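You operate a simulated robot arm through the tools that you are given. There is no shell and no other tool. Be economical: measure what you need, move in short steps, check, and stop when the job is done.

The job below is to be done with a simulated robot arm. You get a single attempt, and the scene is never put back.

## Task
Top up tank No. 2 to its MAX line with fresh oil.
Fine: see it under 40 C; park the lid on No. 1; pour from the jug till the oil stands within 6 mm of the line, no spill; put the jug back and seat the lid on No. 2.

It is judged by the outcome, as a careful person would: the job done as asked, and still so three seconds after it is handed in. It fails if anything else is knocked over, pushed out of place, dropped, spilled or broken. A push-on lid holds only when it is set on centred and level and pressed home; a screw cap is set on level and turned clockwise until tight.

## Robot
A 7-joint arm with a two-finger gripper, on a carriage that runs on a rail from [-0.006, 1.683] to [0, -0.097] (x, y) and turns from -217 to 116 degrees about z. Base frame: it is fixed where the carriage stands at the start and does not move with it; the origin is on the floor, on the carriage's upright axis, x ahead of it, y to its left, z up. Lengths are in m, angles in degrees, forces in N, time in s.
With the tool pointing down near the work surface it reaches from about 0.36 to 0.78 m from the robot's upright axis, wherever it stands. Its first joint turns from -166.0 to 166.0 degrees. Places, roughly: fryer No. 2 [0.7, -0.1, 0.7]; fryer lid (24x24x7 cm) [0.7, -0.1, 0.8]; rim No. 1 [0.7, 0.2, 0.8]; rim No. 2 [0.7, -0.1, 0.8]; tank No. 2 [0.7, -0.1, 0.6]. Payload 2.45 kg.
Tool frame: the origin (TCP) is the grasp point; the fingertips stand 0.023 m ahead of it; z points along the fingers, y is the line along which they close. The gripper opens to 0.072 m. The gripper's body begins 0.04 m behind the TCP.
Orientation is told as [roll, pitch, yaw] about the base's x, y, z axes, in that order, counted from this pose: with the fingers straight down and closing along the base's y, the tool's x points along the base's -x, its y along +y and its z along -z.

## Interface
- The arm moves only by the tool play_rows. Its argument "increments" is one flat list of numbers, 7 for each row, row after row: the shift along the tool's x, y, z in m, then the turn, a rotation vector about the tool's x, y, z in degrees, then the finger opening in m, from 0 to 0.072. In form: [dx, dy, dz, rx, ry, rz, fingers, dx, dy, dz, rx, ry, rz, fingers, ...]. A call has 1 to 8 rows; each row shifts and turns the commanded pose from where the row before left it, along the tool's axes as they then stand. Rows are played at 5 a second. More than 0.05 m and 8.6 degrees between two rows, or a gripper value outside its range, and nothing of the call is played. A pose out of reach is approached as far as the arm can. The call stops where the force on the tool passes 90 N (or 10 N more than at its start, if that is more) or the arm is blocked; 0.2 s more then pass. Each finger travels about 0.072 m/s and halts on what it meets, pressing with about 37 N; the grip force reading is that of the motor and also rises with nothing between the fingers. The clock runs only during rows and for 0.2 s after the last one: add rows that do not move to give the fingers time. The reply holds the time, the measured pose of the TCP, the force on the tool along the base axes, the opening and the grip force, in the units named above and with some noise, with the torque about the TCP (base axes, N m) and any sound that the robot's microphone picked up, and new pictures: "show" is both (left out), scene, wrist or none.
- Cameras (640 x 400 px; columns grow to the right, rows downward): "scene" is now at [0.008, 0.1618, 1.4793]; the picture's right is [-0.29, -0.96, 0.00], its down [-0.80, 0.24, -0.56] and it looks along [0.53, -0.16, -0.83] (base axes); focal length 272 px, centre (320, 200). "wrist" rides on the gripper at [0.078, 0.017, -0.065] in the tool frame; the picture's right is [-0.22, 0.98, 0.00], its down [-0.56, -0.12, -0.82] and it looks along [-0.80, -0.18, 0.57] (tool axes); focal length 234 px, centre (320, 200). There is no depth. A picture from a camera that has moved, and an enlarged one, comes with that camera's place and axes in the base frame and with its lens.
- lift_body(by): slides the trunk up (or, below 0, down) by that many m; the arm and the scene camera ride with it, the base frame stays. It gives what a move gives, with no picture.
- base_move(legs): drives the robot by 1 to 6 legs, each [ahead, left, turn to the left] in m, m and degrees, along the robot's own axes; the way and the turn of a leg run together, so that a leg with both is an arc; at most 1.5 m and 180 degrees a leg. The arm and the cameras ride along, it lands a little off, and it stops where it bumps. It keeps to its track: a leg is cut to what the track allows. It gives what a move gives, and a new picture of the scene camera.
- turn_head(pan, tilt): turns the head with the scene camera to pan (to the left, within 155 degrees either way) and tilt (down, from -29 to 69), counted from straight ahead of the robot. It gives what a move gives, and a new picture of the scene camera.
- enlarge(camera, box): a new picture of the part [left, top, right, bottom] of that camera's present view, enlarged. No time passes.
- finish_job(): hands the job in; it is judged then, once.

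Work in short steps. Places have to be worked out from the pictures, the camera data and where the tool is seen: move nearer, look again, correct. Check each grasp and each placing, and mend what went wrong. You have 120 turns and 260 pictures in all, those below and enlarged ones among them. Open the gripper and draw the arm clear of the work before you hand the job in, unless the task says otherwise; then end with one line.

The tools are called after "Emit:" as a command line: name --argument value ..., lists and objects as JSON in quotes. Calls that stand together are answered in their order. play_rows: Moves the arm, as the interface text tells. Its arguments: {"type":"object","properties":{"increments":{"type":"array","items":{"type":"number"}},"show":{"type":"string","enum":["both","scene","wrist","none"]}},"required":["increments"]} The other tools are called the same way: lift_body (by) slides the trunk up or down; base_move (legs) drives the base; turn_head (pan, tilt) turns the head that bears the scene camera; enlarge (camera, box) takes an enlarged picture of a part of a camera's view; finish_job () hands the job in.

At the start:

```text
time_s: 0.0
position: [0.3975, 0.0603, 1.0313]
tcp_rot: [0.1, -0.1, 0.0]
ft_force: [0.1, 0.2, -0.3]
torque: [0.01, -0.03, 0.0]
gripper_width: 0.0722
grip_force: 0.0
trunk travel left (down, up): [-0.5, 0.09]
robot x, y, heading: [0.0024, 0.0006, -0.1]
head pan, tilt: [-16.9, 56.3]
```

scene: 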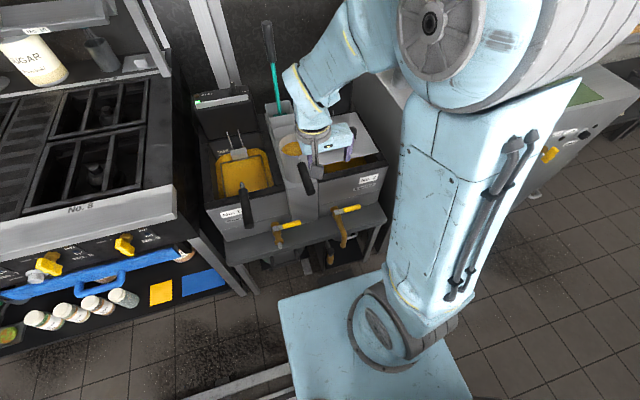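
wrist: 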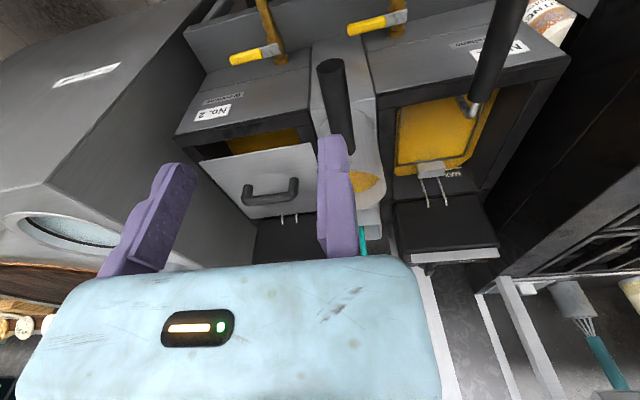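

The start pictures show two fryers with a lid over No. 2. I enlarge both views to find the jug, thermometer and lines.

Emit:
enlarge --camera "scene" --box '[180, 60, 420, 270]'

Emit:
enlarge --camera "wrist" --box '[160, 0, 600, 275]'

Emit:
turn_head --pan -60 --tilt 40

Emit:
turn_head --pan 40 --tilt 40

```text
1.90 times, centred on (300, 165) of scene
camera zoom: at [0.008, 0.1618, 1.4793], right [-0.29, -0.96, 0.0], down [-0.8, 0.24, -0.56], along [0.53, -0.16, -0.83], focal length 518 px, centre (358, 267)
```

zoom: 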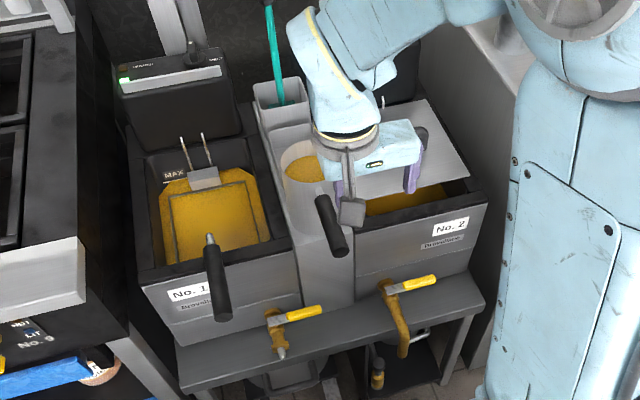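

```text
1.45 times, centred on (380, 138) of wrist
camera zoom: at [0.3204, 0.0784, 1.0976], right [0.22, 0.98, 0.0], down [0.56, -0.13, 0.82], along [0.8, -0.18, -0.57], focal length 341 px, centre (233, 291)
```

zoom: 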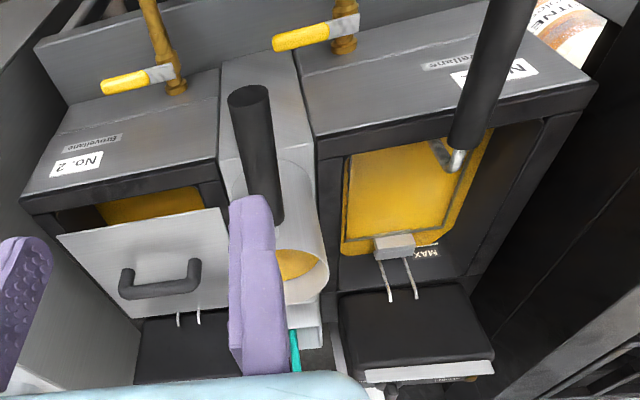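

```text
time_s: 1.1
position: [0.3964, 0.0595, 1.0315]
tcp_rot: [0.1, 0.0, 0.0]
ft_force: [-0.8, 0.5, 0.7]
torque: [-0.03, 0.02, 0.03]
gripper_width: 0.0723
grip_force: 0.0
trunk travel left (down, up): [-0.5, 0.09]
robot x, y, heading: [0.0009, -0.0017, 0.1]
head pan, tilt: [-60.0, 40.0]
camera scene: at [-0.0171, 0.1087, 1.5015], right [-0.87, -0.5, 0.0], down [-0.32, 0.56, -0.77], along [0.38, -0.66, -0.64], focal length 272 px, centre (320, 200)
```

scene: 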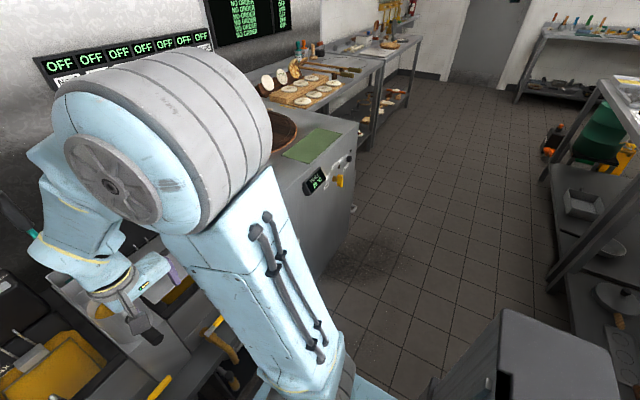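

```text
time_s: 2.9
position: [0.3967, 0.0597, 1.032]
tcp_rot: [0.1, -0.1, 0.0]
ft_force: [-0.3, -1.0, -0.3]
torque: [0.01, -0.03, 0.0]
gripper_width: 0.0723
grip_force: 0.1
trunk travel left (down, up): [-0.5, 0.09]
robot x, y, heading: [-0.0007, 0.001, -0.0]
head pan, tilt: [40.0, 40.0]
camera scene: at [0.0055, 0.2369, 1.5016], right [0.64, -0.77, 0.0], down [-0.49, -0.41, -0.77], along [0.59, 0.49, -0.64], focal length 272 px, centre (320, 200)
```

scene: 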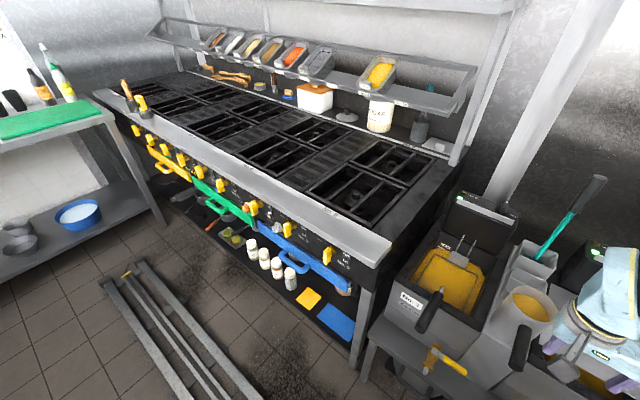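

The jug stands between the tanks with its black handle toward me. I drive left to see No. 2's control head and lid unobstructed.

Emit:
base_move --legs '[[0, 0.4, 0]]'

Emit:
turn_head --pan -38 --tilt 42

```text
time_s: 5.4
position: [0.3955, 0.4537, 1.0328]
tcp_rot: [0.1, 0.0, -0.1]
ft_force: [0.4, 0.1, -0.3]
torque: [-0.01, -0.02, 0.0]
gripper_width: 0.0718
grip_force: 0.0
trunk travel left (down, up): [-0.5, 0.09]
robot x, y, heading: [-0.001, 0.3933, -0.1]
head pan, tilt: [40.0, 40.0]
camera scene: at [0.0048, 0.6321, 1.5016], right [0.64, -0.77, 0.0], down [-0.49, -0.41, -0.77], along [0.59, 0.49, -0.64], focal length 272 px, centre (320, 200)
```

scene: 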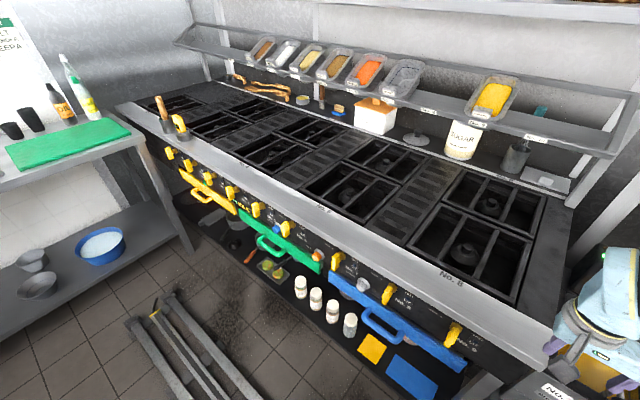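

```text
time_s: 6.9
position: [0.397, 0.4543, 1.0307]
tcp_rot: [0.2, 0.0, -0.1]
ft_force: [1.6, 0.5, 0.0]
torque: [0.01, 0.0, -0.03]
gripper_width: 0.072
grip_force: 0.0
trunk travel left (down, up): [-0.5, 0.09]
robot x, y, heading: [-0.0022, 0.3968, 0.1]
head pan, tilt: [-38.0, 42.0]
camera scene: at [0.0053, 0.526, 1.4986], right [-0.62, -0.79, 0.0], down [-0.53, 0.41, -0.74], along [0.58, -0.46, -0.67], focal length 272 px, centre (320, 200)
```

scene: 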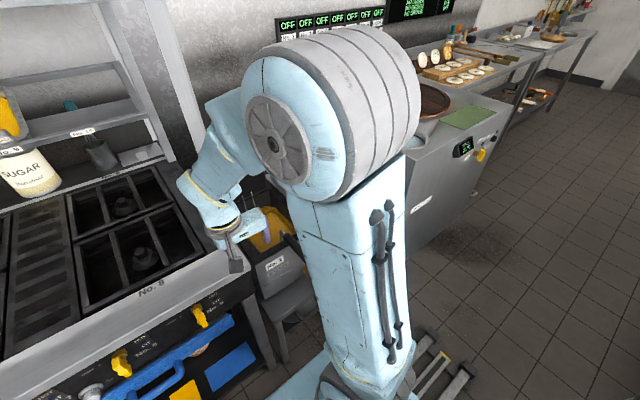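

The arm blocks this view. I return to the fryers, raise the arm, and look with the wrist camera.

Emit:
base_move --legs '[[0, -0.45, 0]]'

Emit:
turn_head --pan -22 --tilt 45

Emit:
play_rows --increments '[0, 0.04, -0.04, 0, 0, 0, 0.072, 0, 0.04, -0.04, 0, 0, 0, 0.072, 0, 0.04, -0.04, 0, 0, 0, 0.072, 0, 0.04, -0.04, 0, 0, 0, 0.072, 0, 0.04, -0.04, 0, 0, 0, 0.072]'

```text
time_s: 9.7
position: [0.3974, 0.01, 1.0318]
tcp_rot: [0.2, 0.0, 0.0]
ft_force: [-0.3, -0.7, 0.1]
torque: [0.03, -0.03, 0.01]
gripper_width: 0.0722
grip_force: 0.0
trunk travel left (down, up): [-0.5, 0.09]
robot x, y, heading: [-0.004, -0.0505, 0.1]
head pan, tilt: [-38.0, 42.0]
camera scene: at [0.0063, 0.0802, 1.4986], right [-0.62, -0.79, 0.0], down [-0.53, 0.41, -0.74], along [0.59, -0.46, -0.67], focal length 272 px, centre (320, 200)
```

scene: 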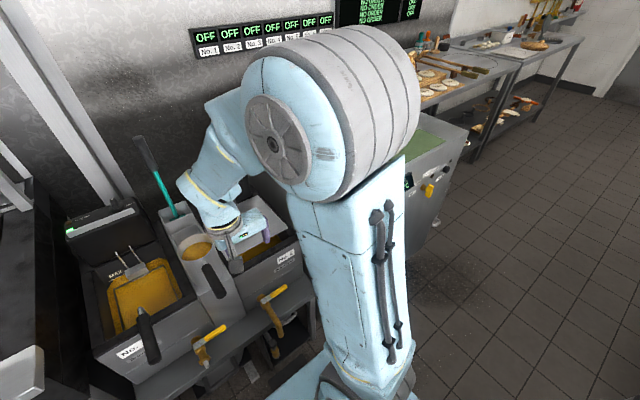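

```text
time_s: 10.4
position: [0.3977, 0.0095, 1.0314]
tcp_rot: [0.1, 0.1, 0.1]
ft_force: [0.8, 0.4, -0.1]
torque: [0.03, -0.01, 0.03]
gripper_width: 0.0721
grip_force: 0.0
trunk travel left (down, up): [-0.5, 0.09]
robot x, y, heading: [0.0003, -0.0524, -0.2]
head pan, tilt: [-22.0, 45.0]
camera scene: at [0.0157, 0.1012, 1.4943], right [-0.37, -0.93, 0.0], down [-0.66, 0.26, -0.71], along [0.66, -0.26, -0.71], focal length 272 px, centre (320, 200)
```

scene: 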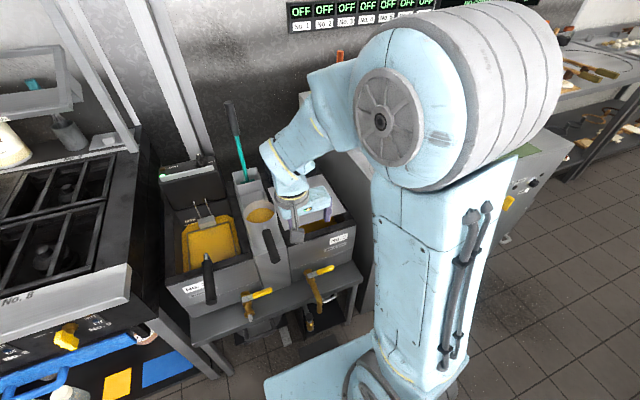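

```text
refused: row 1 steps farther than a row can; nothing moved
```

The combined step was too large; I resend it with smaller steps.

Emit:
play_rows --increments '[0.02, 0.025, -0.035, 0, 0, 0, 0.072, 0.02, 0.025, -0.035, 0, 0, 0, 0.072, 0.02, 0.025, -0.035, 0, 0, 0, 0.072, 0.02, 0.025, -0.035, 0, 0, 0, 0.072, 0, 0.025, -0.035, 0, 0, 0, 0.072]'

Emit:
enlarge --camera "wrist" --box '[160, 60, 480, 260]'

Emit:
enlarge --camera "scene" --box '[140, 100, 380, 300]'

```text
time_s: 11.7
position: [0.3166, 0.1385, 1.208]
tcp_rot: [0.0, 0.0, 0.1]
ft_force: [0.1, 0.4, 0.9]
torque: [0.01, 0.02, -0.02]
gripper_width: 0.0719
grip_force: 0.0
trunk travel left (down, up): [-0.5, 0.09]
robot x, y, heading: [0.0037, -0.0537, -0.1]
head pan, tilt: [-22.0, 45.0]
camera scene: at [0.0154, 0.1012, 1.4943], right [-0.37, -0.93, 0.0], down [-0.66, 0.26, -0.71], along [0.66, -0.26, -0.71], focal length 272 px, centre (320, 200)
camera wrist: at [0.239, 0.1568, 1.273], right [0.22, 0.98, 0.0], down [0.56, -0.12, 0.82], along [0.8, -0.18, -0.57], focal length 234 px, centre (320, 200)
```

scene: 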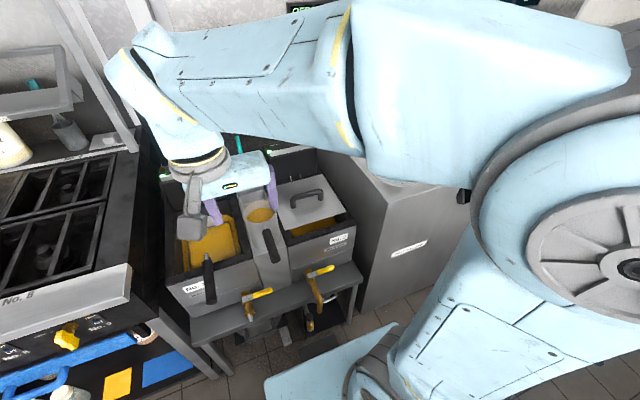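
wrist: 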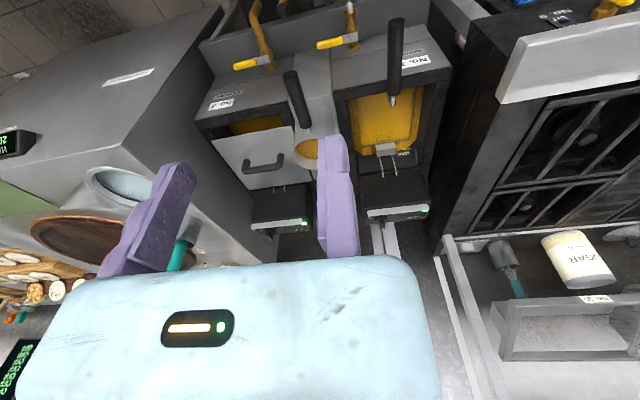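

```text
2.00 times, centred on (320, 160) of wrist
camera zoom: at [0.239, 0.1568, 1.273], right [0.22, 0.98, 0.0], down [0.56, -0.12, 0.82], along [0.8, -0.18, -0.57], focal length 468 px, centre (320, 280)
```

zoom: 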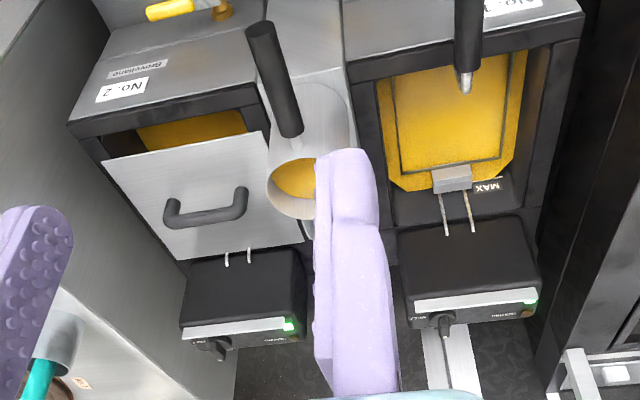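

```text
2.00 times, centred on (260, 200) of scene
camera zoom: at [0.0154, 0.1012, 1.4943], right [-0.37, -0.93, 0.0], down [-0.66, 0.26, -0.71], along [0.66, -0.26, -0.71], focal length 544 px, centre (440, 200)
```

zoom: 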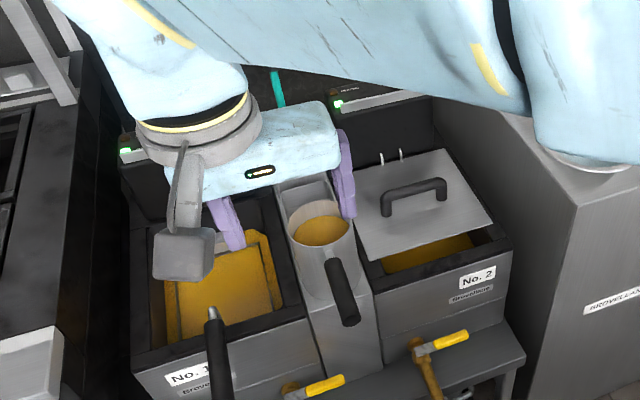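

Lid on No. 2 sits back, leaving the front open. I check the wall board and the control head displays for the oil temperature.

Emit:
turn_head --pan -20 --tilt 12

Emit:
enlarge --camera "wrist" --box '[240, 170, 440, 280]'

Emit:
enlarge --camera "wrist" --box '[0, 110, 160, 210]'

```text
time_s: 12.6
position: [0.3171, 0.1393, 1.2068]
tcp_rot: [0.1, 0.0, 0.2]
ft_force: [-0.2, -0.4, -0.5]
torque: [0.0, 0.0, -0.04]
gripper_width: 0.0721
grip_force: 0.1
trunk travel left (down, up): [-0.5, 0.09]
robot x, y, heading: [-0.0005, -0.0531, 0.2]
head pan, tilt: [-20.0, 12.0]
camera scene: at [0.028, 0.0998, 1.5459], right [-0.34, -0.94, 0.0], down [-0.2, 0.07, -0.98], along [0.92, -0.33, -0.21], focal length 272 px, centre (320, 200)
```

scene: 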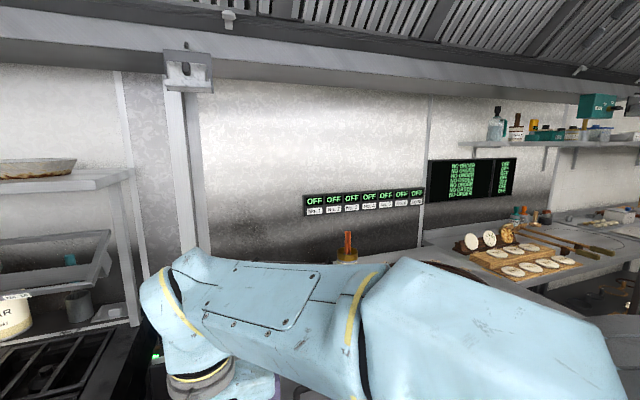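

```text
3.20 times, centred on (340, 225) of wrist
camera zoom: at [0.2396, 0.1564, 1.2723], right [0.22, 0.98, 0.0], down [0.56, -0.13, 0.82], along [0.8, -0.18, -0.57], focal length 749 px, centre (256, 120)
```

zoom: 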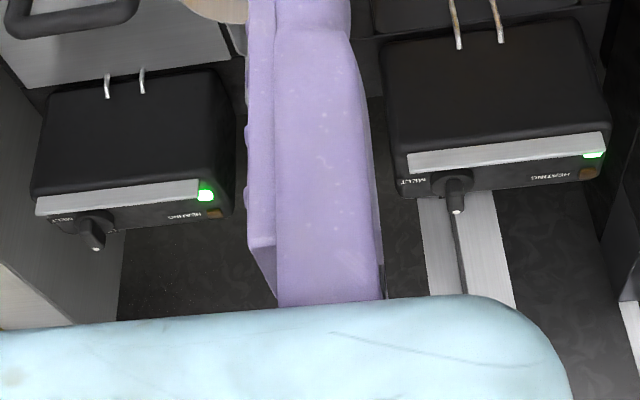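

```text
4.00 times, centred on (80, 160) of wrist
camera zoom: at [0.2396, 0.1564, 1.2723], right [0.22, 0.98, 0.0], down [0.56, -0.13, 0.82], along [0.8, -0.18, -0.57], focal length 937 px, centre (1280, 360)
```

zoom: 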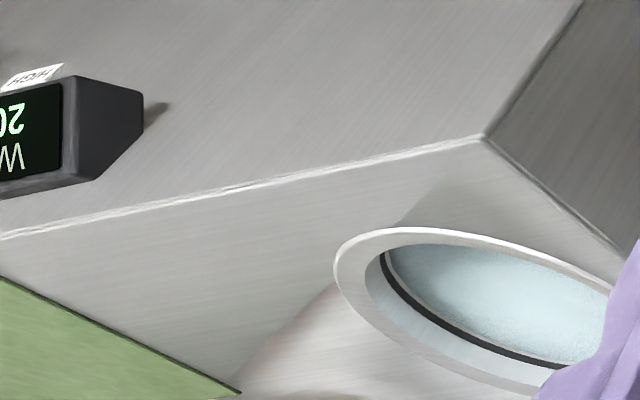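

The control heads show green power lamps, with amber "HEATING" lamps seemingly dark. I zoom into the wall board and look more closely at head No. 2.

Emit:
enlarge --camera "scene" --box '[290, 150, 530, 230]'

Emit:
play_rows --increments '[-0.045, 0, 0, 0, 0, 0, 0.072, -0.045, 0, 0, 0, 0, 0, 0.072, -0.045, 0, 0, 0, 0, 0, 0.072, -0.03, 0, -0.02, 0, 0, 0, 0.072]' --show "wrist"

Emit:
enlarge --camera "wrist" --box '[160, 140, 420, 280]'

```text
2.67 times, centred on (410, 190) of scene
camera zoom: at [0.028, 0.0998, 1.5459], right [-0.34, -0.94, 0.0], down [-0.2, 0.07, -0.98], along [0.92, -0.33, -0.21], focal length 725 px, centre (80, 227)
```

zoom: 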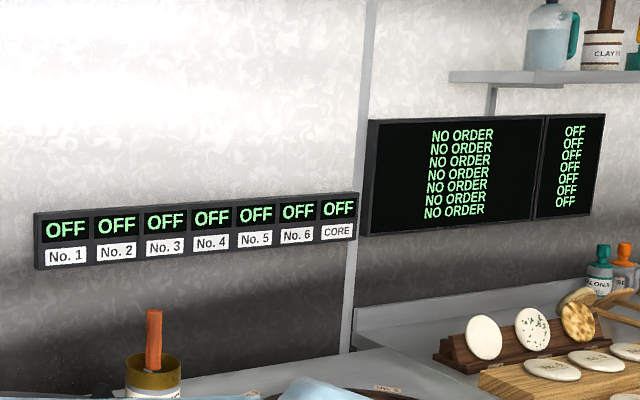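

```text
time_s: 13.6
position: [0.485, 0.1365, 1.2288]
tcp_rot: [0.1, -0.1, 0.1]
ft_force: [-1.3, 0.3, -0.4]
torque: [0.03, 0.0, 0.02]
gripper_width: 0.0719
grip_force: 0.1
trunk travel left (down, up): [-0.5, 0.09]
robot x, y, heading: [-0.0009, -0.0481, 0.1]
head pan, tilt: [-20.0, 12.0]
camera wrist: at [0.408, 0.1549, 1.2945], right [0.22, 0.98, 0.0], down [0.56, -0.12, 0.82], along [0.8, -0.18, -0.57], focal length 234 px, centre (320, 200)
```

wrist: 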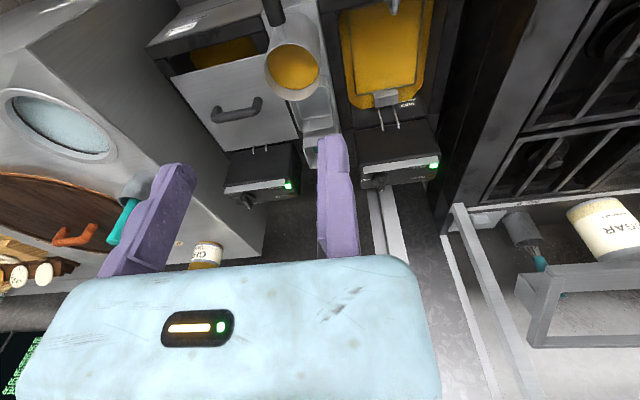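

```text
2.46 times, centred on (290, 210) of wrist
camera zoom: at [0.408, 0.1549, 1.2945], right [0.22, 0.98, 0.0], down [0.56, -0.12, 0.82], along [0.8, -0.18, -0.57], focal length 576 px, centre (394, 175)
```

zoom: 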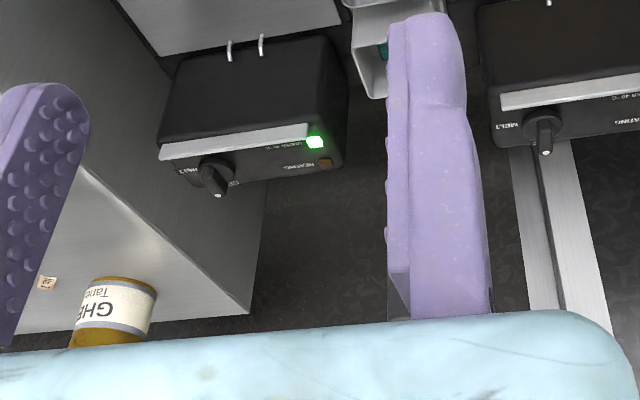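

There's lettering beside the green lamp, like "UNDER 40 °C". I zoom to read it.

Emit:
enlarge --camera "wrist" --box '[220, 170, 310, 220]'

Emit:
enlarge --camera "wrist" --box '[130, 0, 450, 200]'

```text
7.11 times, centred on (265, 195) of wrist
camera zoom: at [0.408, 0.1549, 1.2945], right [0.22, 0.98, 0.0], down [0.56, -0.12, 0.82], along [0.8, -0.18, -0.57], focal length 1665 px, centre (711, 236)
```

zoom: 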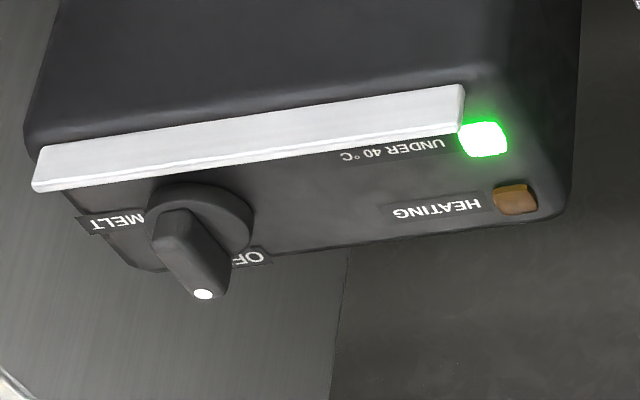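

```text
2.00 times, centred on (290, 100) of wrist
camera zoom: at [0.408, 0.1549, 1.2945], right [0.22, 0.98, 0.0], down [0.56, -0.12, 0.82], along [0.8, -0.18, -0.57], focal length 468 px, centre (380, 400)
```

zoom: 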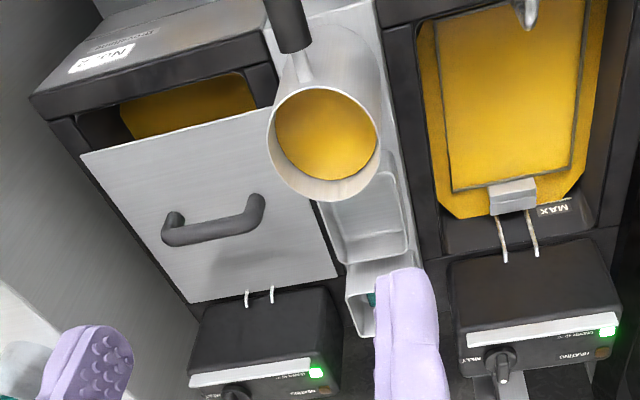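

Confirmed: No. 2's "UNDER 40 °C" lamp is lit, HEATING dark, dial at OFF. Triangulation puts the lid's handle bar at about (0.71, -0.12, 0.80), running along y. I turn the wrist 90° to close along x.

Emit:
play_rows --increments '[0, 0, 0, 0, 0, -8.5, 0.072, 0, 0, 0, 0, 0, -8.5, 0.072, 0, 0, 0, 0, 0, -8.5, 0.072, 0, 0, 0, 0, 0, -8.5, 0.072, 0, 0, 0, 0, 0, -8.5, 0.072, 0, 0, 0, 0, 0, -8.5, 0.072, 0, 0, 0, 0, 0, -8.5, 0.072, 0, 0, 0, 0, 0, -8.5, 0.072]' --show "none"

Emit:
play_rows --increments '[0, 0, 0, 0, 0, -8.5, 0.072, 0, 0, 0, 0, 0, -8.5, 0.072, 0, 0, 0, 0, 0, -5, 0.072, 0, 0, 0, 0, 0, 0, 0.072]' --show "wrist"

Emit:
turn_head --pan -20 --tilt 50

```text
time_s: 15.4
position: [0.4812, 0.1338, 1.2258]
tcp_rot: [0.0, -0.2, 68.3]
ft_force: [0.1, 0.5, 0.0]
torque: [0.01, -0.01, -0.03]
gripper_width: 0.072
grip_force: 0.0
trunk travel left (down, up): [-0.5, 0.09]
robot x, y, heading: [0.0028, -0.0501, -0.2]
head pan, tilt: [-20.0, 12.0]
```

```text
time_s: 16.4
position: [0.4807, 0.1352, 1.2268]
tcp_rot: [0.0, -0.1, 90.2]
ft_force: [-0.4, -0.7, -0.8]
torque: [0.01, 0.01, -0.03]
gripper_width: 0.072
grip_force: 0.1
trunk travel left (down, up): [-0.5, 0.09]
robot x, y, heading: [0.0046, -0.0511, -0.0]
head pan, tilt: [-20.0, 12.0]
camera wrist: at [0.4651, 0.0586, 1.2932], right [-0.98, 0.21, 0.0], down [0.12, 0.56, 0.82], along [0.18, 0.8, -0.57], focal length 234 px, centre (320, 200)
```

wrist: 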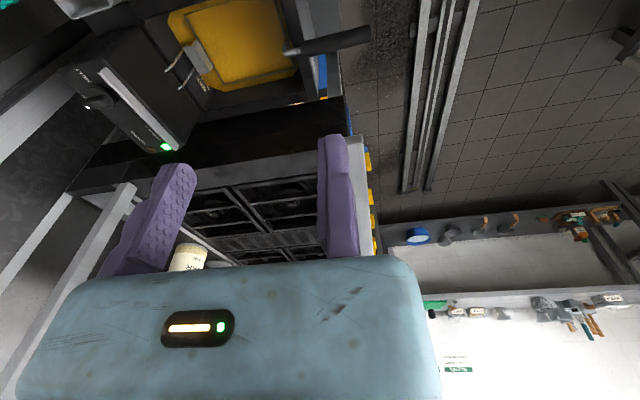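

```text
time_s: 17.5
position: [0.4816, 0.1341, 1.2271]
tcp_rot: [0.0, -0.1, 90.1]
ft_force: [0.2, -0.5, 0.1]
torque: [-0.03, 0.0, -0.01]
gripper_width: 0.072
grip_force: 0.1
trunk travel left (down, up): [-0.5, 0.09]
robot x, y, heading: [0.0015, -0.0502, -0.2]
head pan, tilt: [-20.0, 50.0]
camera scene: at [0.0127, 0.1053, 1.4875], right [-0.34, -0.94, 0.0], down [-0.72, 0.26, -0.64], along [0.6, -0.22, -0.77], focal length 272 px, centre (320, 200)
```

scene: 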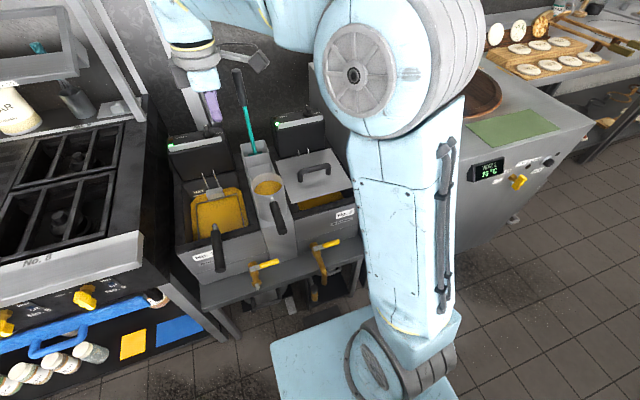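

Clear overview now. I enlarge it to measure the rims, jug, lid and the tall teal-handled tool that I must avoid.

Emit:
enlarge --camera "scene" --box '[160, 60, 368, 190]'

Emit:
enlarge --camera "scene" --box '[160, 150, 368, 280]'

```text
3.08 times, centred on (264, 125) of scene
camera zoom: at [0.0127, 0.1053, 1.4875], right [-0.34, -0.94, 0.0], down [-0.72, 0.26, -0.64], along [0.6, -0.22, -0.77], focal length 836 px, centre (492, 431)
```

zoom: 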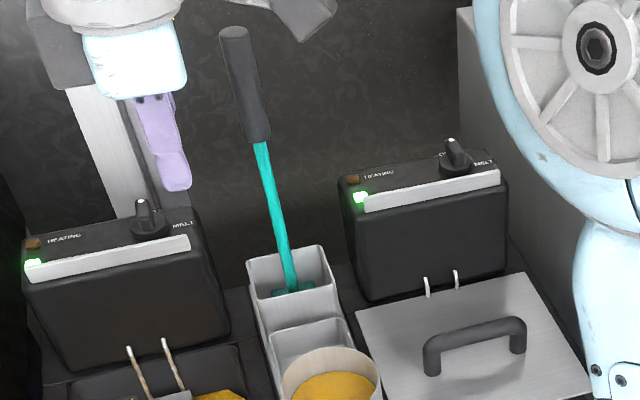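

```text
3.08 times, centred on (264, 215) of scene
camera zoom: at [0.0127, 0.1053, 1.4875], right [-0.34, -0.94, 0.0], down [-0.72, 0.26, -0.64], along [0.6, -0.22, -0.77], focal length 836 px, centre (492, 154)
```

zoom: 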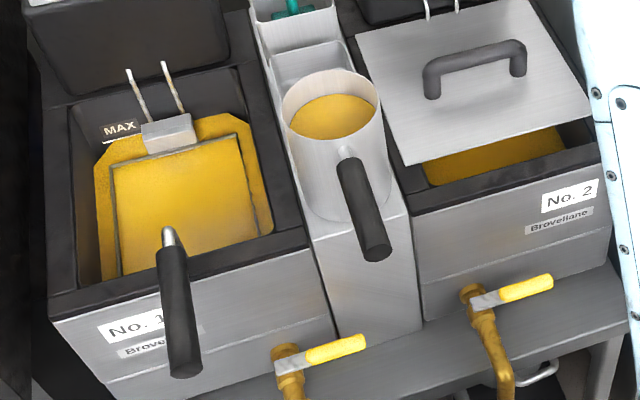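

MAX label is on each tank's rear wall. Jug rim is at about (0.60, 0.063, 0.885), its handle running toward me at z≈0.86. I now move above the lid handle.

Emit:
play_rows --increments '[0.032, -0.0286, 0.02, 0, 0, 0, 0.072, 0.032, -0.0286, 0.02, 0, 0, 0, 0.072, 0.032, -0.0286, 0.02, 0, 0, 0, 0.072, 0.032, -0.0286, 0.02, 0, 0, 0, 0.072, 0.032, -0.0286, 0.02, 0, 0, 0, 0.072, 0.032, -0.0286, 0.02, 0, 0, 0, 0.072, 0.032, -0.0286, 0.02, 0, 0, 0, 0.072, 0.032, -0.0286, 0.02, 0, 0, 0, 0.072]'

```text
time_s: 19.3
position: [0.7126, -0.1216, 1.0672]
tcp_rot: [-0.1, -0.1, 90.2]
ft_force: [-0.5, 0.5, 1.4]
torque: [-0.01, -0.03, -0.01]
gripper_width: 0.072
grip_force: 0.1
trunk travel left (down, up): [-0.5, 0.09]
robot x, y, heading: [0.0006, -0.0483, 0.0]
head pan, tilt: [-20.0, 50.0]
camera scene: at [0.0126, 0.1053, 1.4874], right [-0.34, -0.94, 0.0], down [-0.72, 0.26, -0.64], along [0.6, -0.22, -0.77], focal length 272 px, centre (320, 200)
camera wrist: at [0.6961, -0.1985, 1.1339], right [-0.98, 0.22, 0.0], down [0.12, 0.56, 0.82], along [0.18, 0.8, -0.57], focal length 234 px, centre (320, 200)
```

scene: 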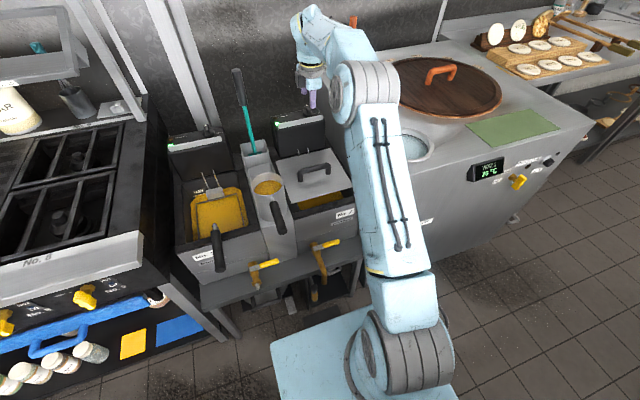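
wrist: 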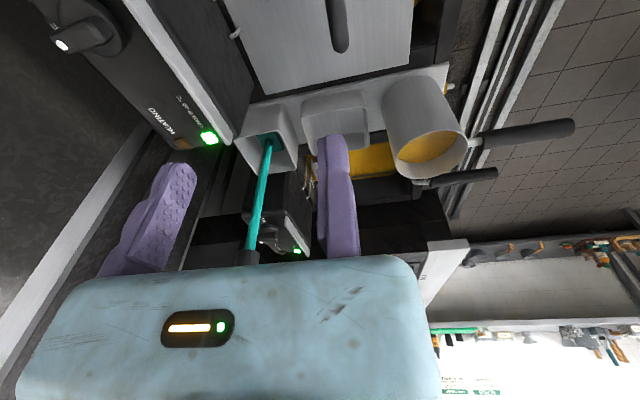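

The lid handle bar is at x≈0.705, centred about y≈-0.12. I lower above it and look again.

Emit:
play_rows --increments '[0, 0.004, 0.04, 0, 0, 0, 0.072, 0, 0, 0.04, 0, 0, 0, 0.072, 0, 0, 0.04, 0, 0, 0, 0.072, 0, 0, 0.04, 0, 0, 0, 0.072, 0, 0, 0.03, 0, 0, 0, 0.072]'

Emit:
enlarge --camera "scene" --box '[240, 90, 384, 180]'

```text
time_s: 20.5
position: [0.7095, -0.1186, 0.876]
tcp_rot: [0.1, -0.1, 90.1]
ft_force: [-0.2, -0.4, 0.7]
torque: [0.03, 0.01, 0.02]
gripper_width: 0.0717
grip_force: 0.1
trunk travel left (down, up): [-0.5, 0.09]
robot x, y, heading: [-0.0007, -0.0492, -0.1]
head pan, tilt: [-20.0, 50.0]
camera scene: at [0.0127, 0.1053, 1.4874], right [-0.34, -0.94, 0.0], down [-0.72, 0.26, -0.64], along [0.6, -0.22, -0.77], focal length 272 px, centre (320, 200)
camera wrist: at [0.6931, -0.1951, 0.9417], right [-0.98, 0.22, 0.0], down [0.12, 0.56, 0.82], along [0.18, 0.8, -0.57], focal length 234 px, centre (320, 200)
```

scene: 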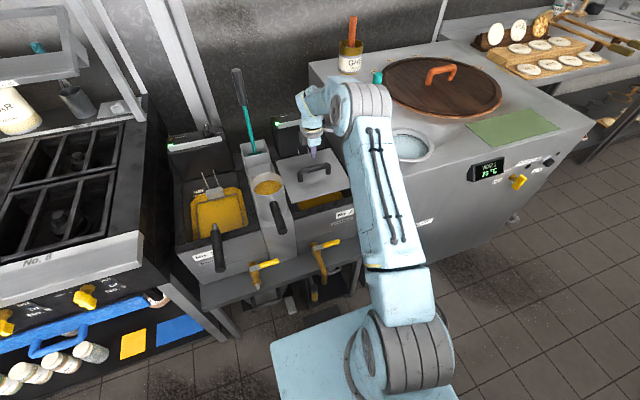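
wrist: 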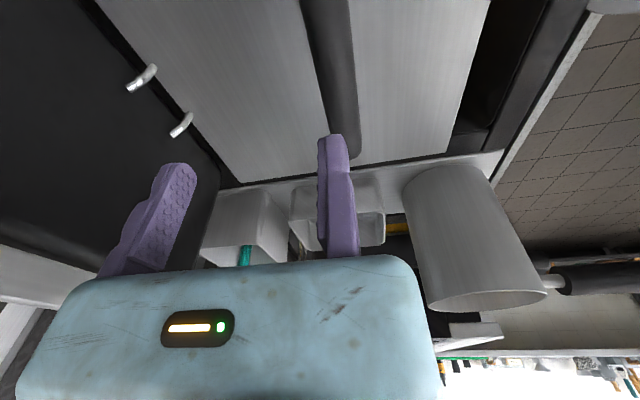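

```text
4.44 times, centred on (312, 135) of scene
camera zoom: at [0.0127, 0.1053, 1.4874], right [-0.34, -0.94, 0.0], down [-0.72, 0.26, -0.64], along [0.6, -0.22, -0.77], focal length 1208 px, centre (356, 489)
```

zoom: 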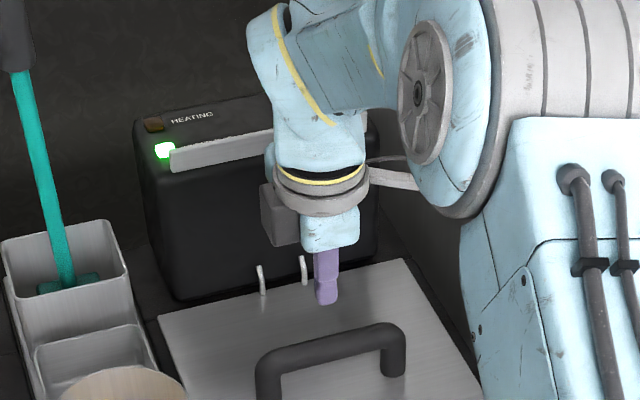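

Bar's at x≈0.700, z≈0.795; I shift 9 mm back, lower to 0.797, and close.

Emit:
play_rows --increments '[0.003, 0.009, 0.02, 0, 0, 0, 0.072, 0, 0, 0.03, 0, 0, 0, 0.072, 0, 0, 0.03, 0, 0, 0, 0.072, 0, 0, 0, 0, 0, 0, 0.072]'

Emit:
enlarge --camera "scene" --box '[240, 90, 384, 180]'

```text
time_s: 21.2
position: [0.7054, -0.1202, 0.8402]
tcp_rot: [-2.5, 0.2, 89.7]
ft_force: [-2.9, 0.8, 41.9]
torque: [0.05, 0.16, -0.41]
gripper_width: 0.0718
grip_force: 0.0
trunk travel left (down, up): [-0.5, 0.09]
robot x, y, heading: [0.0004, -0.051, 0.1]
head pan, tilt: [-20.0, 50.0]
stopped in row 3: the force on the tool passed its limit at 117 N (the readings are from after the stop); the commanded pose is now the measured one
camera scene: at [0.0078, 0.1058, 1.4879], right [-0.34, -0.94, 0.0], down [-0.72, 0.26, -0.65], along [0.61, -0.22, -0.76], focal length 272 px, centre (320, 200)
camera wrist: at [0.6854, -0.1982, 0.9057], right [-0.97, 0.22, -0.04], down [0.09, 0.56, 0.82], along [0.2, 0.8, -0.57], focal length 234 px, centre (320, 200)
```

scene: 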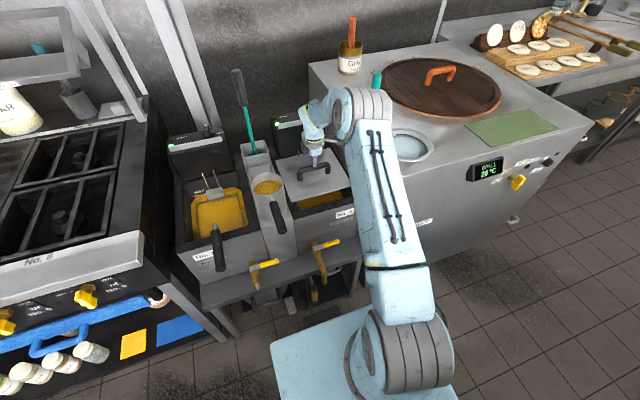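
wrist: 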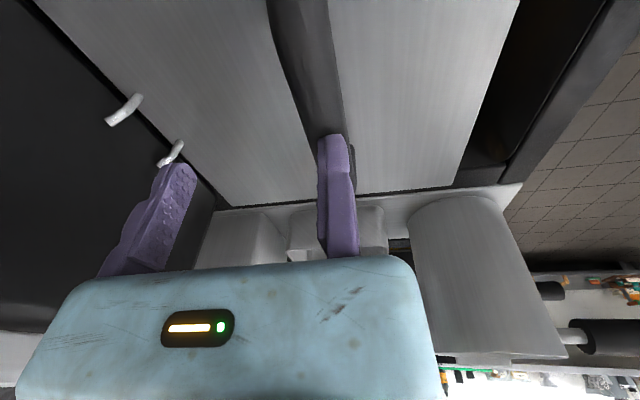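

```text
4.44 times, centred on (312, 135) of scene
camera zoom: at [0.0078, 0.1058, 1.4879], right [-0.34, -0.94, 0.0], down [-0.72, 0.26, -0.65], along [0.61, -0.22, -0.76], focal length 1208 px, centre (356, 489)
```

zoom: 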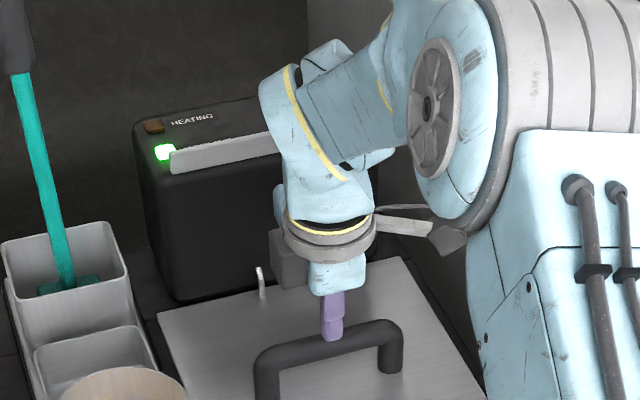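

The near finger landed on the bar. Comparing where fingers appear in both cameras to the reported pose, the real finger midpoint lies about 0.033 m toward tool −y of the reported TCP. I raise, shift by that, and check.

Emit:
play_rows --increments '[0, 0, -0.035, 2.4, 0, 0, 0.072, 0, 0.037, 0, 0, 0, 0, 0.072, 0, 0, 0, 0, 0, 0, 0.072]'

Emit:
enlarge --camera "scene" --box '[240, 90, 384, 180]'

```text
time_s: 22.0
position: [0.6667, -0.1239, 0.8624]
tcp_rot: [-4.1, -0.1, 90.0]
ft_force: [-1.6, 0.1, 0.2]
torque: [-0.01, -0.02, -0.01]
gripper_width: 0.072
grip_force: 0.0
trunk travel left (down, up): [-0.5, 0.09]
robot x, y, heading: [0.0028, -0.0541, 0.3]
head pan, tilt: [-20.0, 50.0]
camera scene: at [0.0125, 0.1053, 1.4873], right [-0.34, -0.94, 0.0], down [-0.72, 0.26, -0.64], along [0.6, -0.22, -0.77], focal length 272 px, centre (320, 200)
camera wrist: at [0.645, -0.1999, 0.9269], right [-0.97, 0.22, -0.07], down [0.07, 0.56, 0.83], along [0.22, 0.8, -0.56], focal length 234 px, centre (320, 200)
```

scene: 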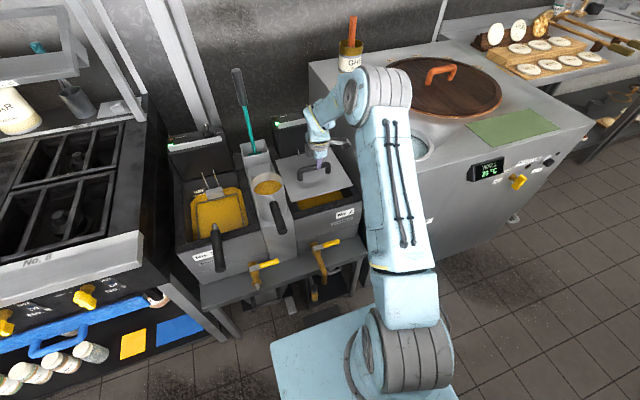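
wrist: 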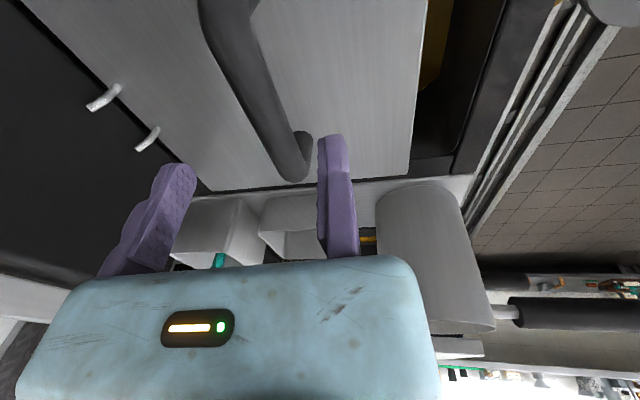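

```text
4.44 times, centred on (312, 135) of scene
camera zoom: at [0.0125, 0.1053, 1.4873], right [-0.34, -0.94, 0.0], down [-0.72, 0.26, -0.64], along [0.6, -0.22, -0.77], focal length 1208 px, centre (356, 489)
```

zoom: 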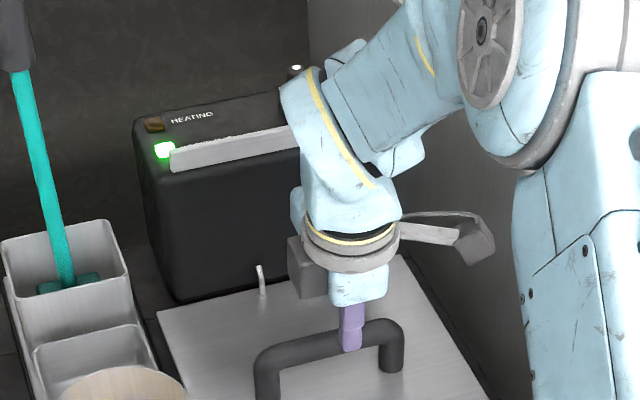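

The tilt correction went the wrong way; I undo it and view again.

Emit:
play_rows --increments '[0, 0, 0, -4.1, 0, 0, 0.072, 0, 0, 0, 0, 0, 0, 0.072]' --show "wrist"

Emit:
enlarge --camera "scene" --box '[280, 110, 360, 160]'

```text
time_s: 22.6
position: [0.6679, -0.1239, 0.8642]
tcp_rot: [0.1, 0.1, 89.9]
ft_force: [-0.1, 0.3, 0.7]
torque: [0.0, -0.02, 0.01]
gripper_width: 0.072
grip_force: 0.1
trunk travel left (down, up): [-0.5, 0.09]
robot x, y, heading: [0.0014, -0.0511, 0.1]
head pan, tilt: [-20.0, 50.0]
camera wrist: at [0.6502, -0.1992, 0.9291], right [-0.98, 0.22, 0.0], down [0.13, 0.56, 0.82], along [0.18, 0.8, -0.57], focal length 234 px, centre (320, 200)
```

wrist: 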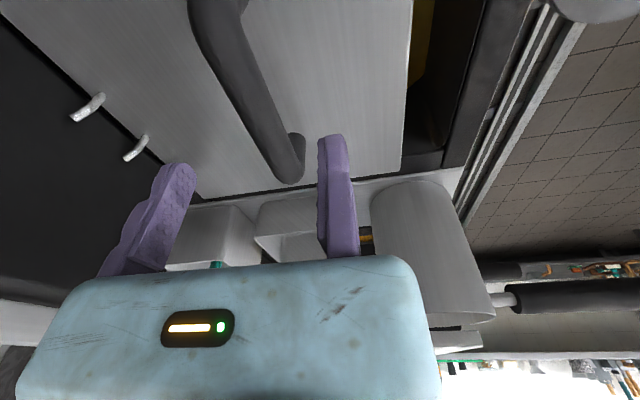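

```text
8.00 times, centred on (320, 135) of scene
camera zoom: at [0.0129, 0.1054, 1.4874], right [-0.34, -0.94, 0.0], down [-0.72, 0.26, -0.64], along [0.6, -0.22, -0.77], focal length 2175 px, centre (320, 720)
```

zoom: 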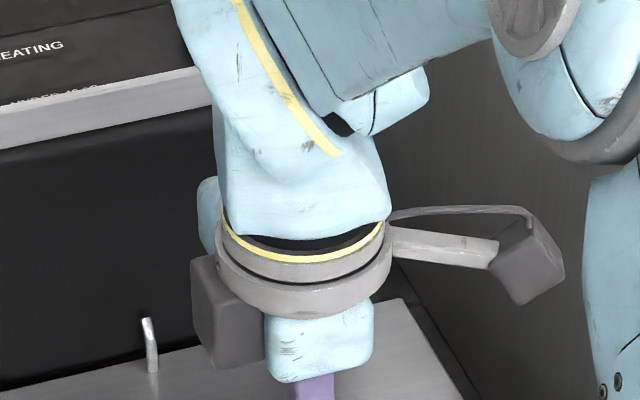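

The bar now sits between the fingers (bar x≈0.699, finger mid ≈0.70). I descend to grasp height.

Emit:
play_rows --increments '[0, 0, 0.02, 0, 0, 0, 0.072, 0, 0, 0.02, 0, 0, 0, 0.072, 0, 0, 0.017, 0, 0, 0, 0.072, 0, 0, 0, 0, 0, 0, 0.072]'

Emit:
enlarge --camera "scene" --box '[250, 110, 394, 200]'

```text
time_s: 23.6
position: [0.6678, -0.1233, 0.807]
tcp_rot: [0.1, -0.1, 90.0]
ft_force: [-0.2, 0.3, 0.1]
torque: [-0.03, -0.02, -0.01]
gripper_width: 0.072
grip_force: 0.1
trunk travel left (down, up): [-0.5, 0.09]
robot x, y, heading: [0.0028, -0.05, 0.2]
head pan, tilt: [-20.0, 50.0]
camera scene: at [0.0128, 0.1053, 1.4874], right [-0.34, -0.94, 0.0], down [-0.72, 0.26, -0.64], along [0.6, -0.22, -0.77], focal length 272 px, centre (320, 200)
camera wrist: at [0.6512, -0.1997, 0.8721], right [-0.98, 0.22, 0.0], down [0.13, 0.56, 0.82], along [0.18, 0.8, -0.57], focal length 234 px, centre (320, 200)
```

scene: 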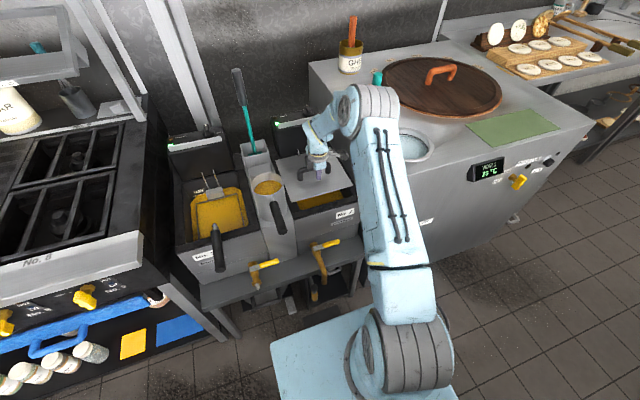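
wrist: 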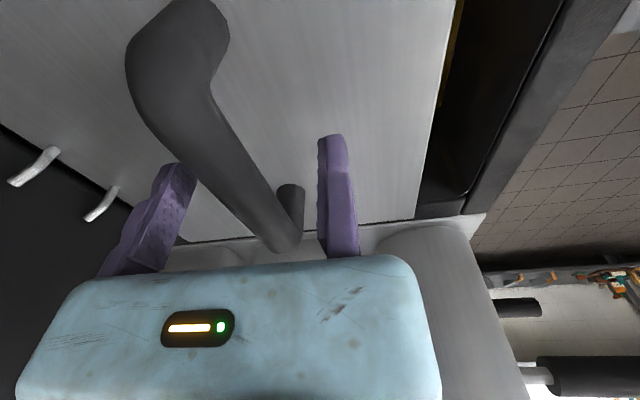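

```text
4.44 times, centred on (322, 155) of scene
camera zoom: at [0.0128, 0.1053, 1.4874], right [-0.34, -0.94, 0.0], down [-0.72, 0.26, -0.64], along [0.6, -0.22, -0.77], focal length 1208 px, centre (311, 400)
```

zoom: 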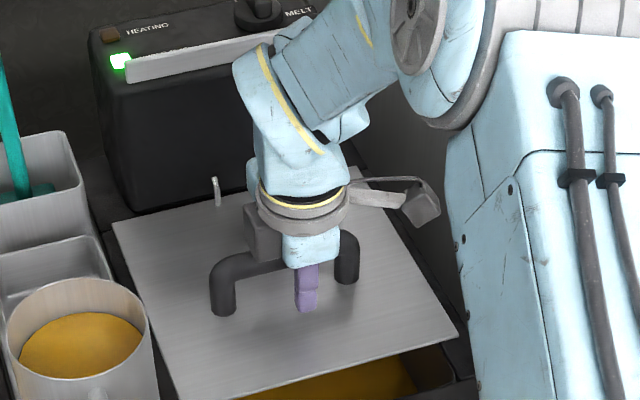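

Fingers straddle the bar without contact. Close and then lift a little.

Emit:
play_rows --increments '[0, 0, 0, 0, 0, 0, 0.0, 0, 0, 0, 0, 0, 0, 0.0, 0, 0, 0, 0, 0, 0, 0.0, 0, 0, 0, 0, 0, 0, 0.0]' --show "none"

Emit:
play_rows --increments '[0, 0, -0.01, 0, 0, 0, 0, 0, 0, -0.02, 0, 0, 0, 0.0, 0, 0, -0.02, 0, 0, 0, 0.0, 0, 0, 0, 0, 0, 0, 0.0]'

Emit:
enlarge --camera "scene" --box '[180, 90, 400, 230]'

```text
time_s: 24.6
position: [0.6678, -0.1219, 0.8067]
tcp_rot: [0.0, -0.1, 90.0]
ft_force: [1.0, 0.0, 2.5]
torque: [0.04, -0.05, -0.03]
gripper_width: 0.0213
grip_force: 37.5
trunk travel left (down, up): [-0.5, 0.09]
robot x, y, heading: [0.0043, -0.0502, -0.1]
head pan, tilt: [-20.0, 50.0]
```

```text
time_s: 25.6
position: [0.666, -0.1216, 0.8555]
tcp_rot: [0.1, 0.1, 90.0]
ft_force: [-0.4, -0.2, 1.1]
torque: [0.02, 0.02, 0.01]
gripper_width: 0.0
grip_force: 28.7
trunk travel left (down, up): [-0.5, 0.09]
robot x, y, heading: [0.0031, -0.0507, 0.0]
head pan, tilt: [-20.0, 50.0]
camera scene: at [0.0125, 0.1054, 1.4874], right [-0.34, -0.94, 0.0], down [-0.72, 0.26, -0.64], along [0.6, -0.22, -0.77], focal length 272 px, centre (320, 200)
camera wrist: at [0.6495, -0.1976, 0.9219], right [-0.98, 0.22, 0.0], down [0.13, 0.56, 0.82], along [0.18, 0.8, -0.57], focal length 234 px, centre (320, 200)
```

scene: 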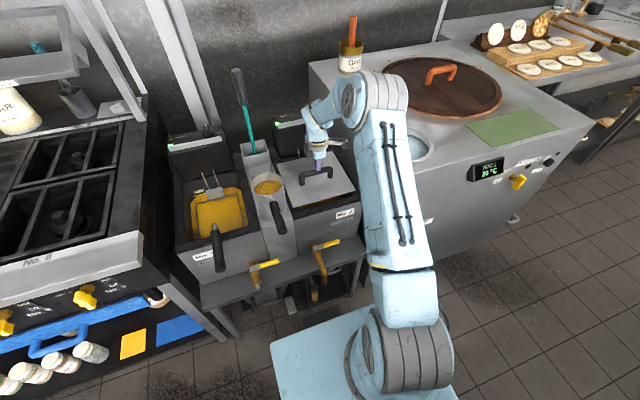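
wrist: 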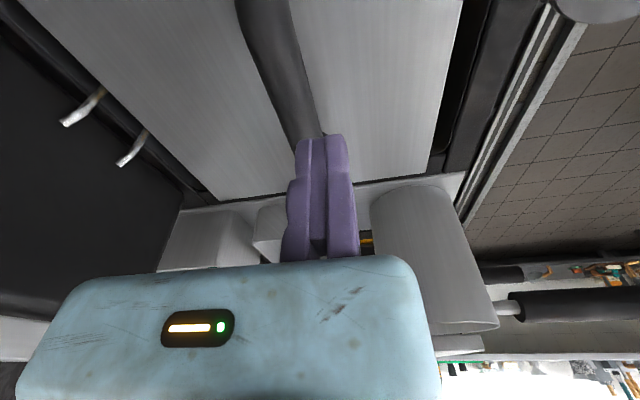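

```text
2.86 times, centred on (290, 160) of scene
camera zoom: at [0.0125, 0.1054, 1.4874], right [-0.34, -0.94, 0.0], down [-0.72, 0.26, -0.64], along [0.6, -0.22, -0.77], focal length 777 px, centre (406, 314)
```

zoom: 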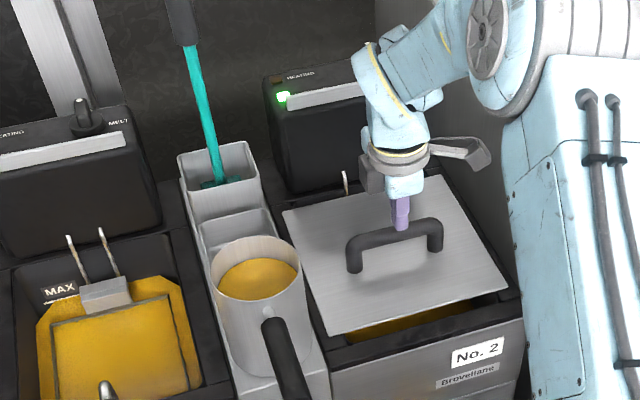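

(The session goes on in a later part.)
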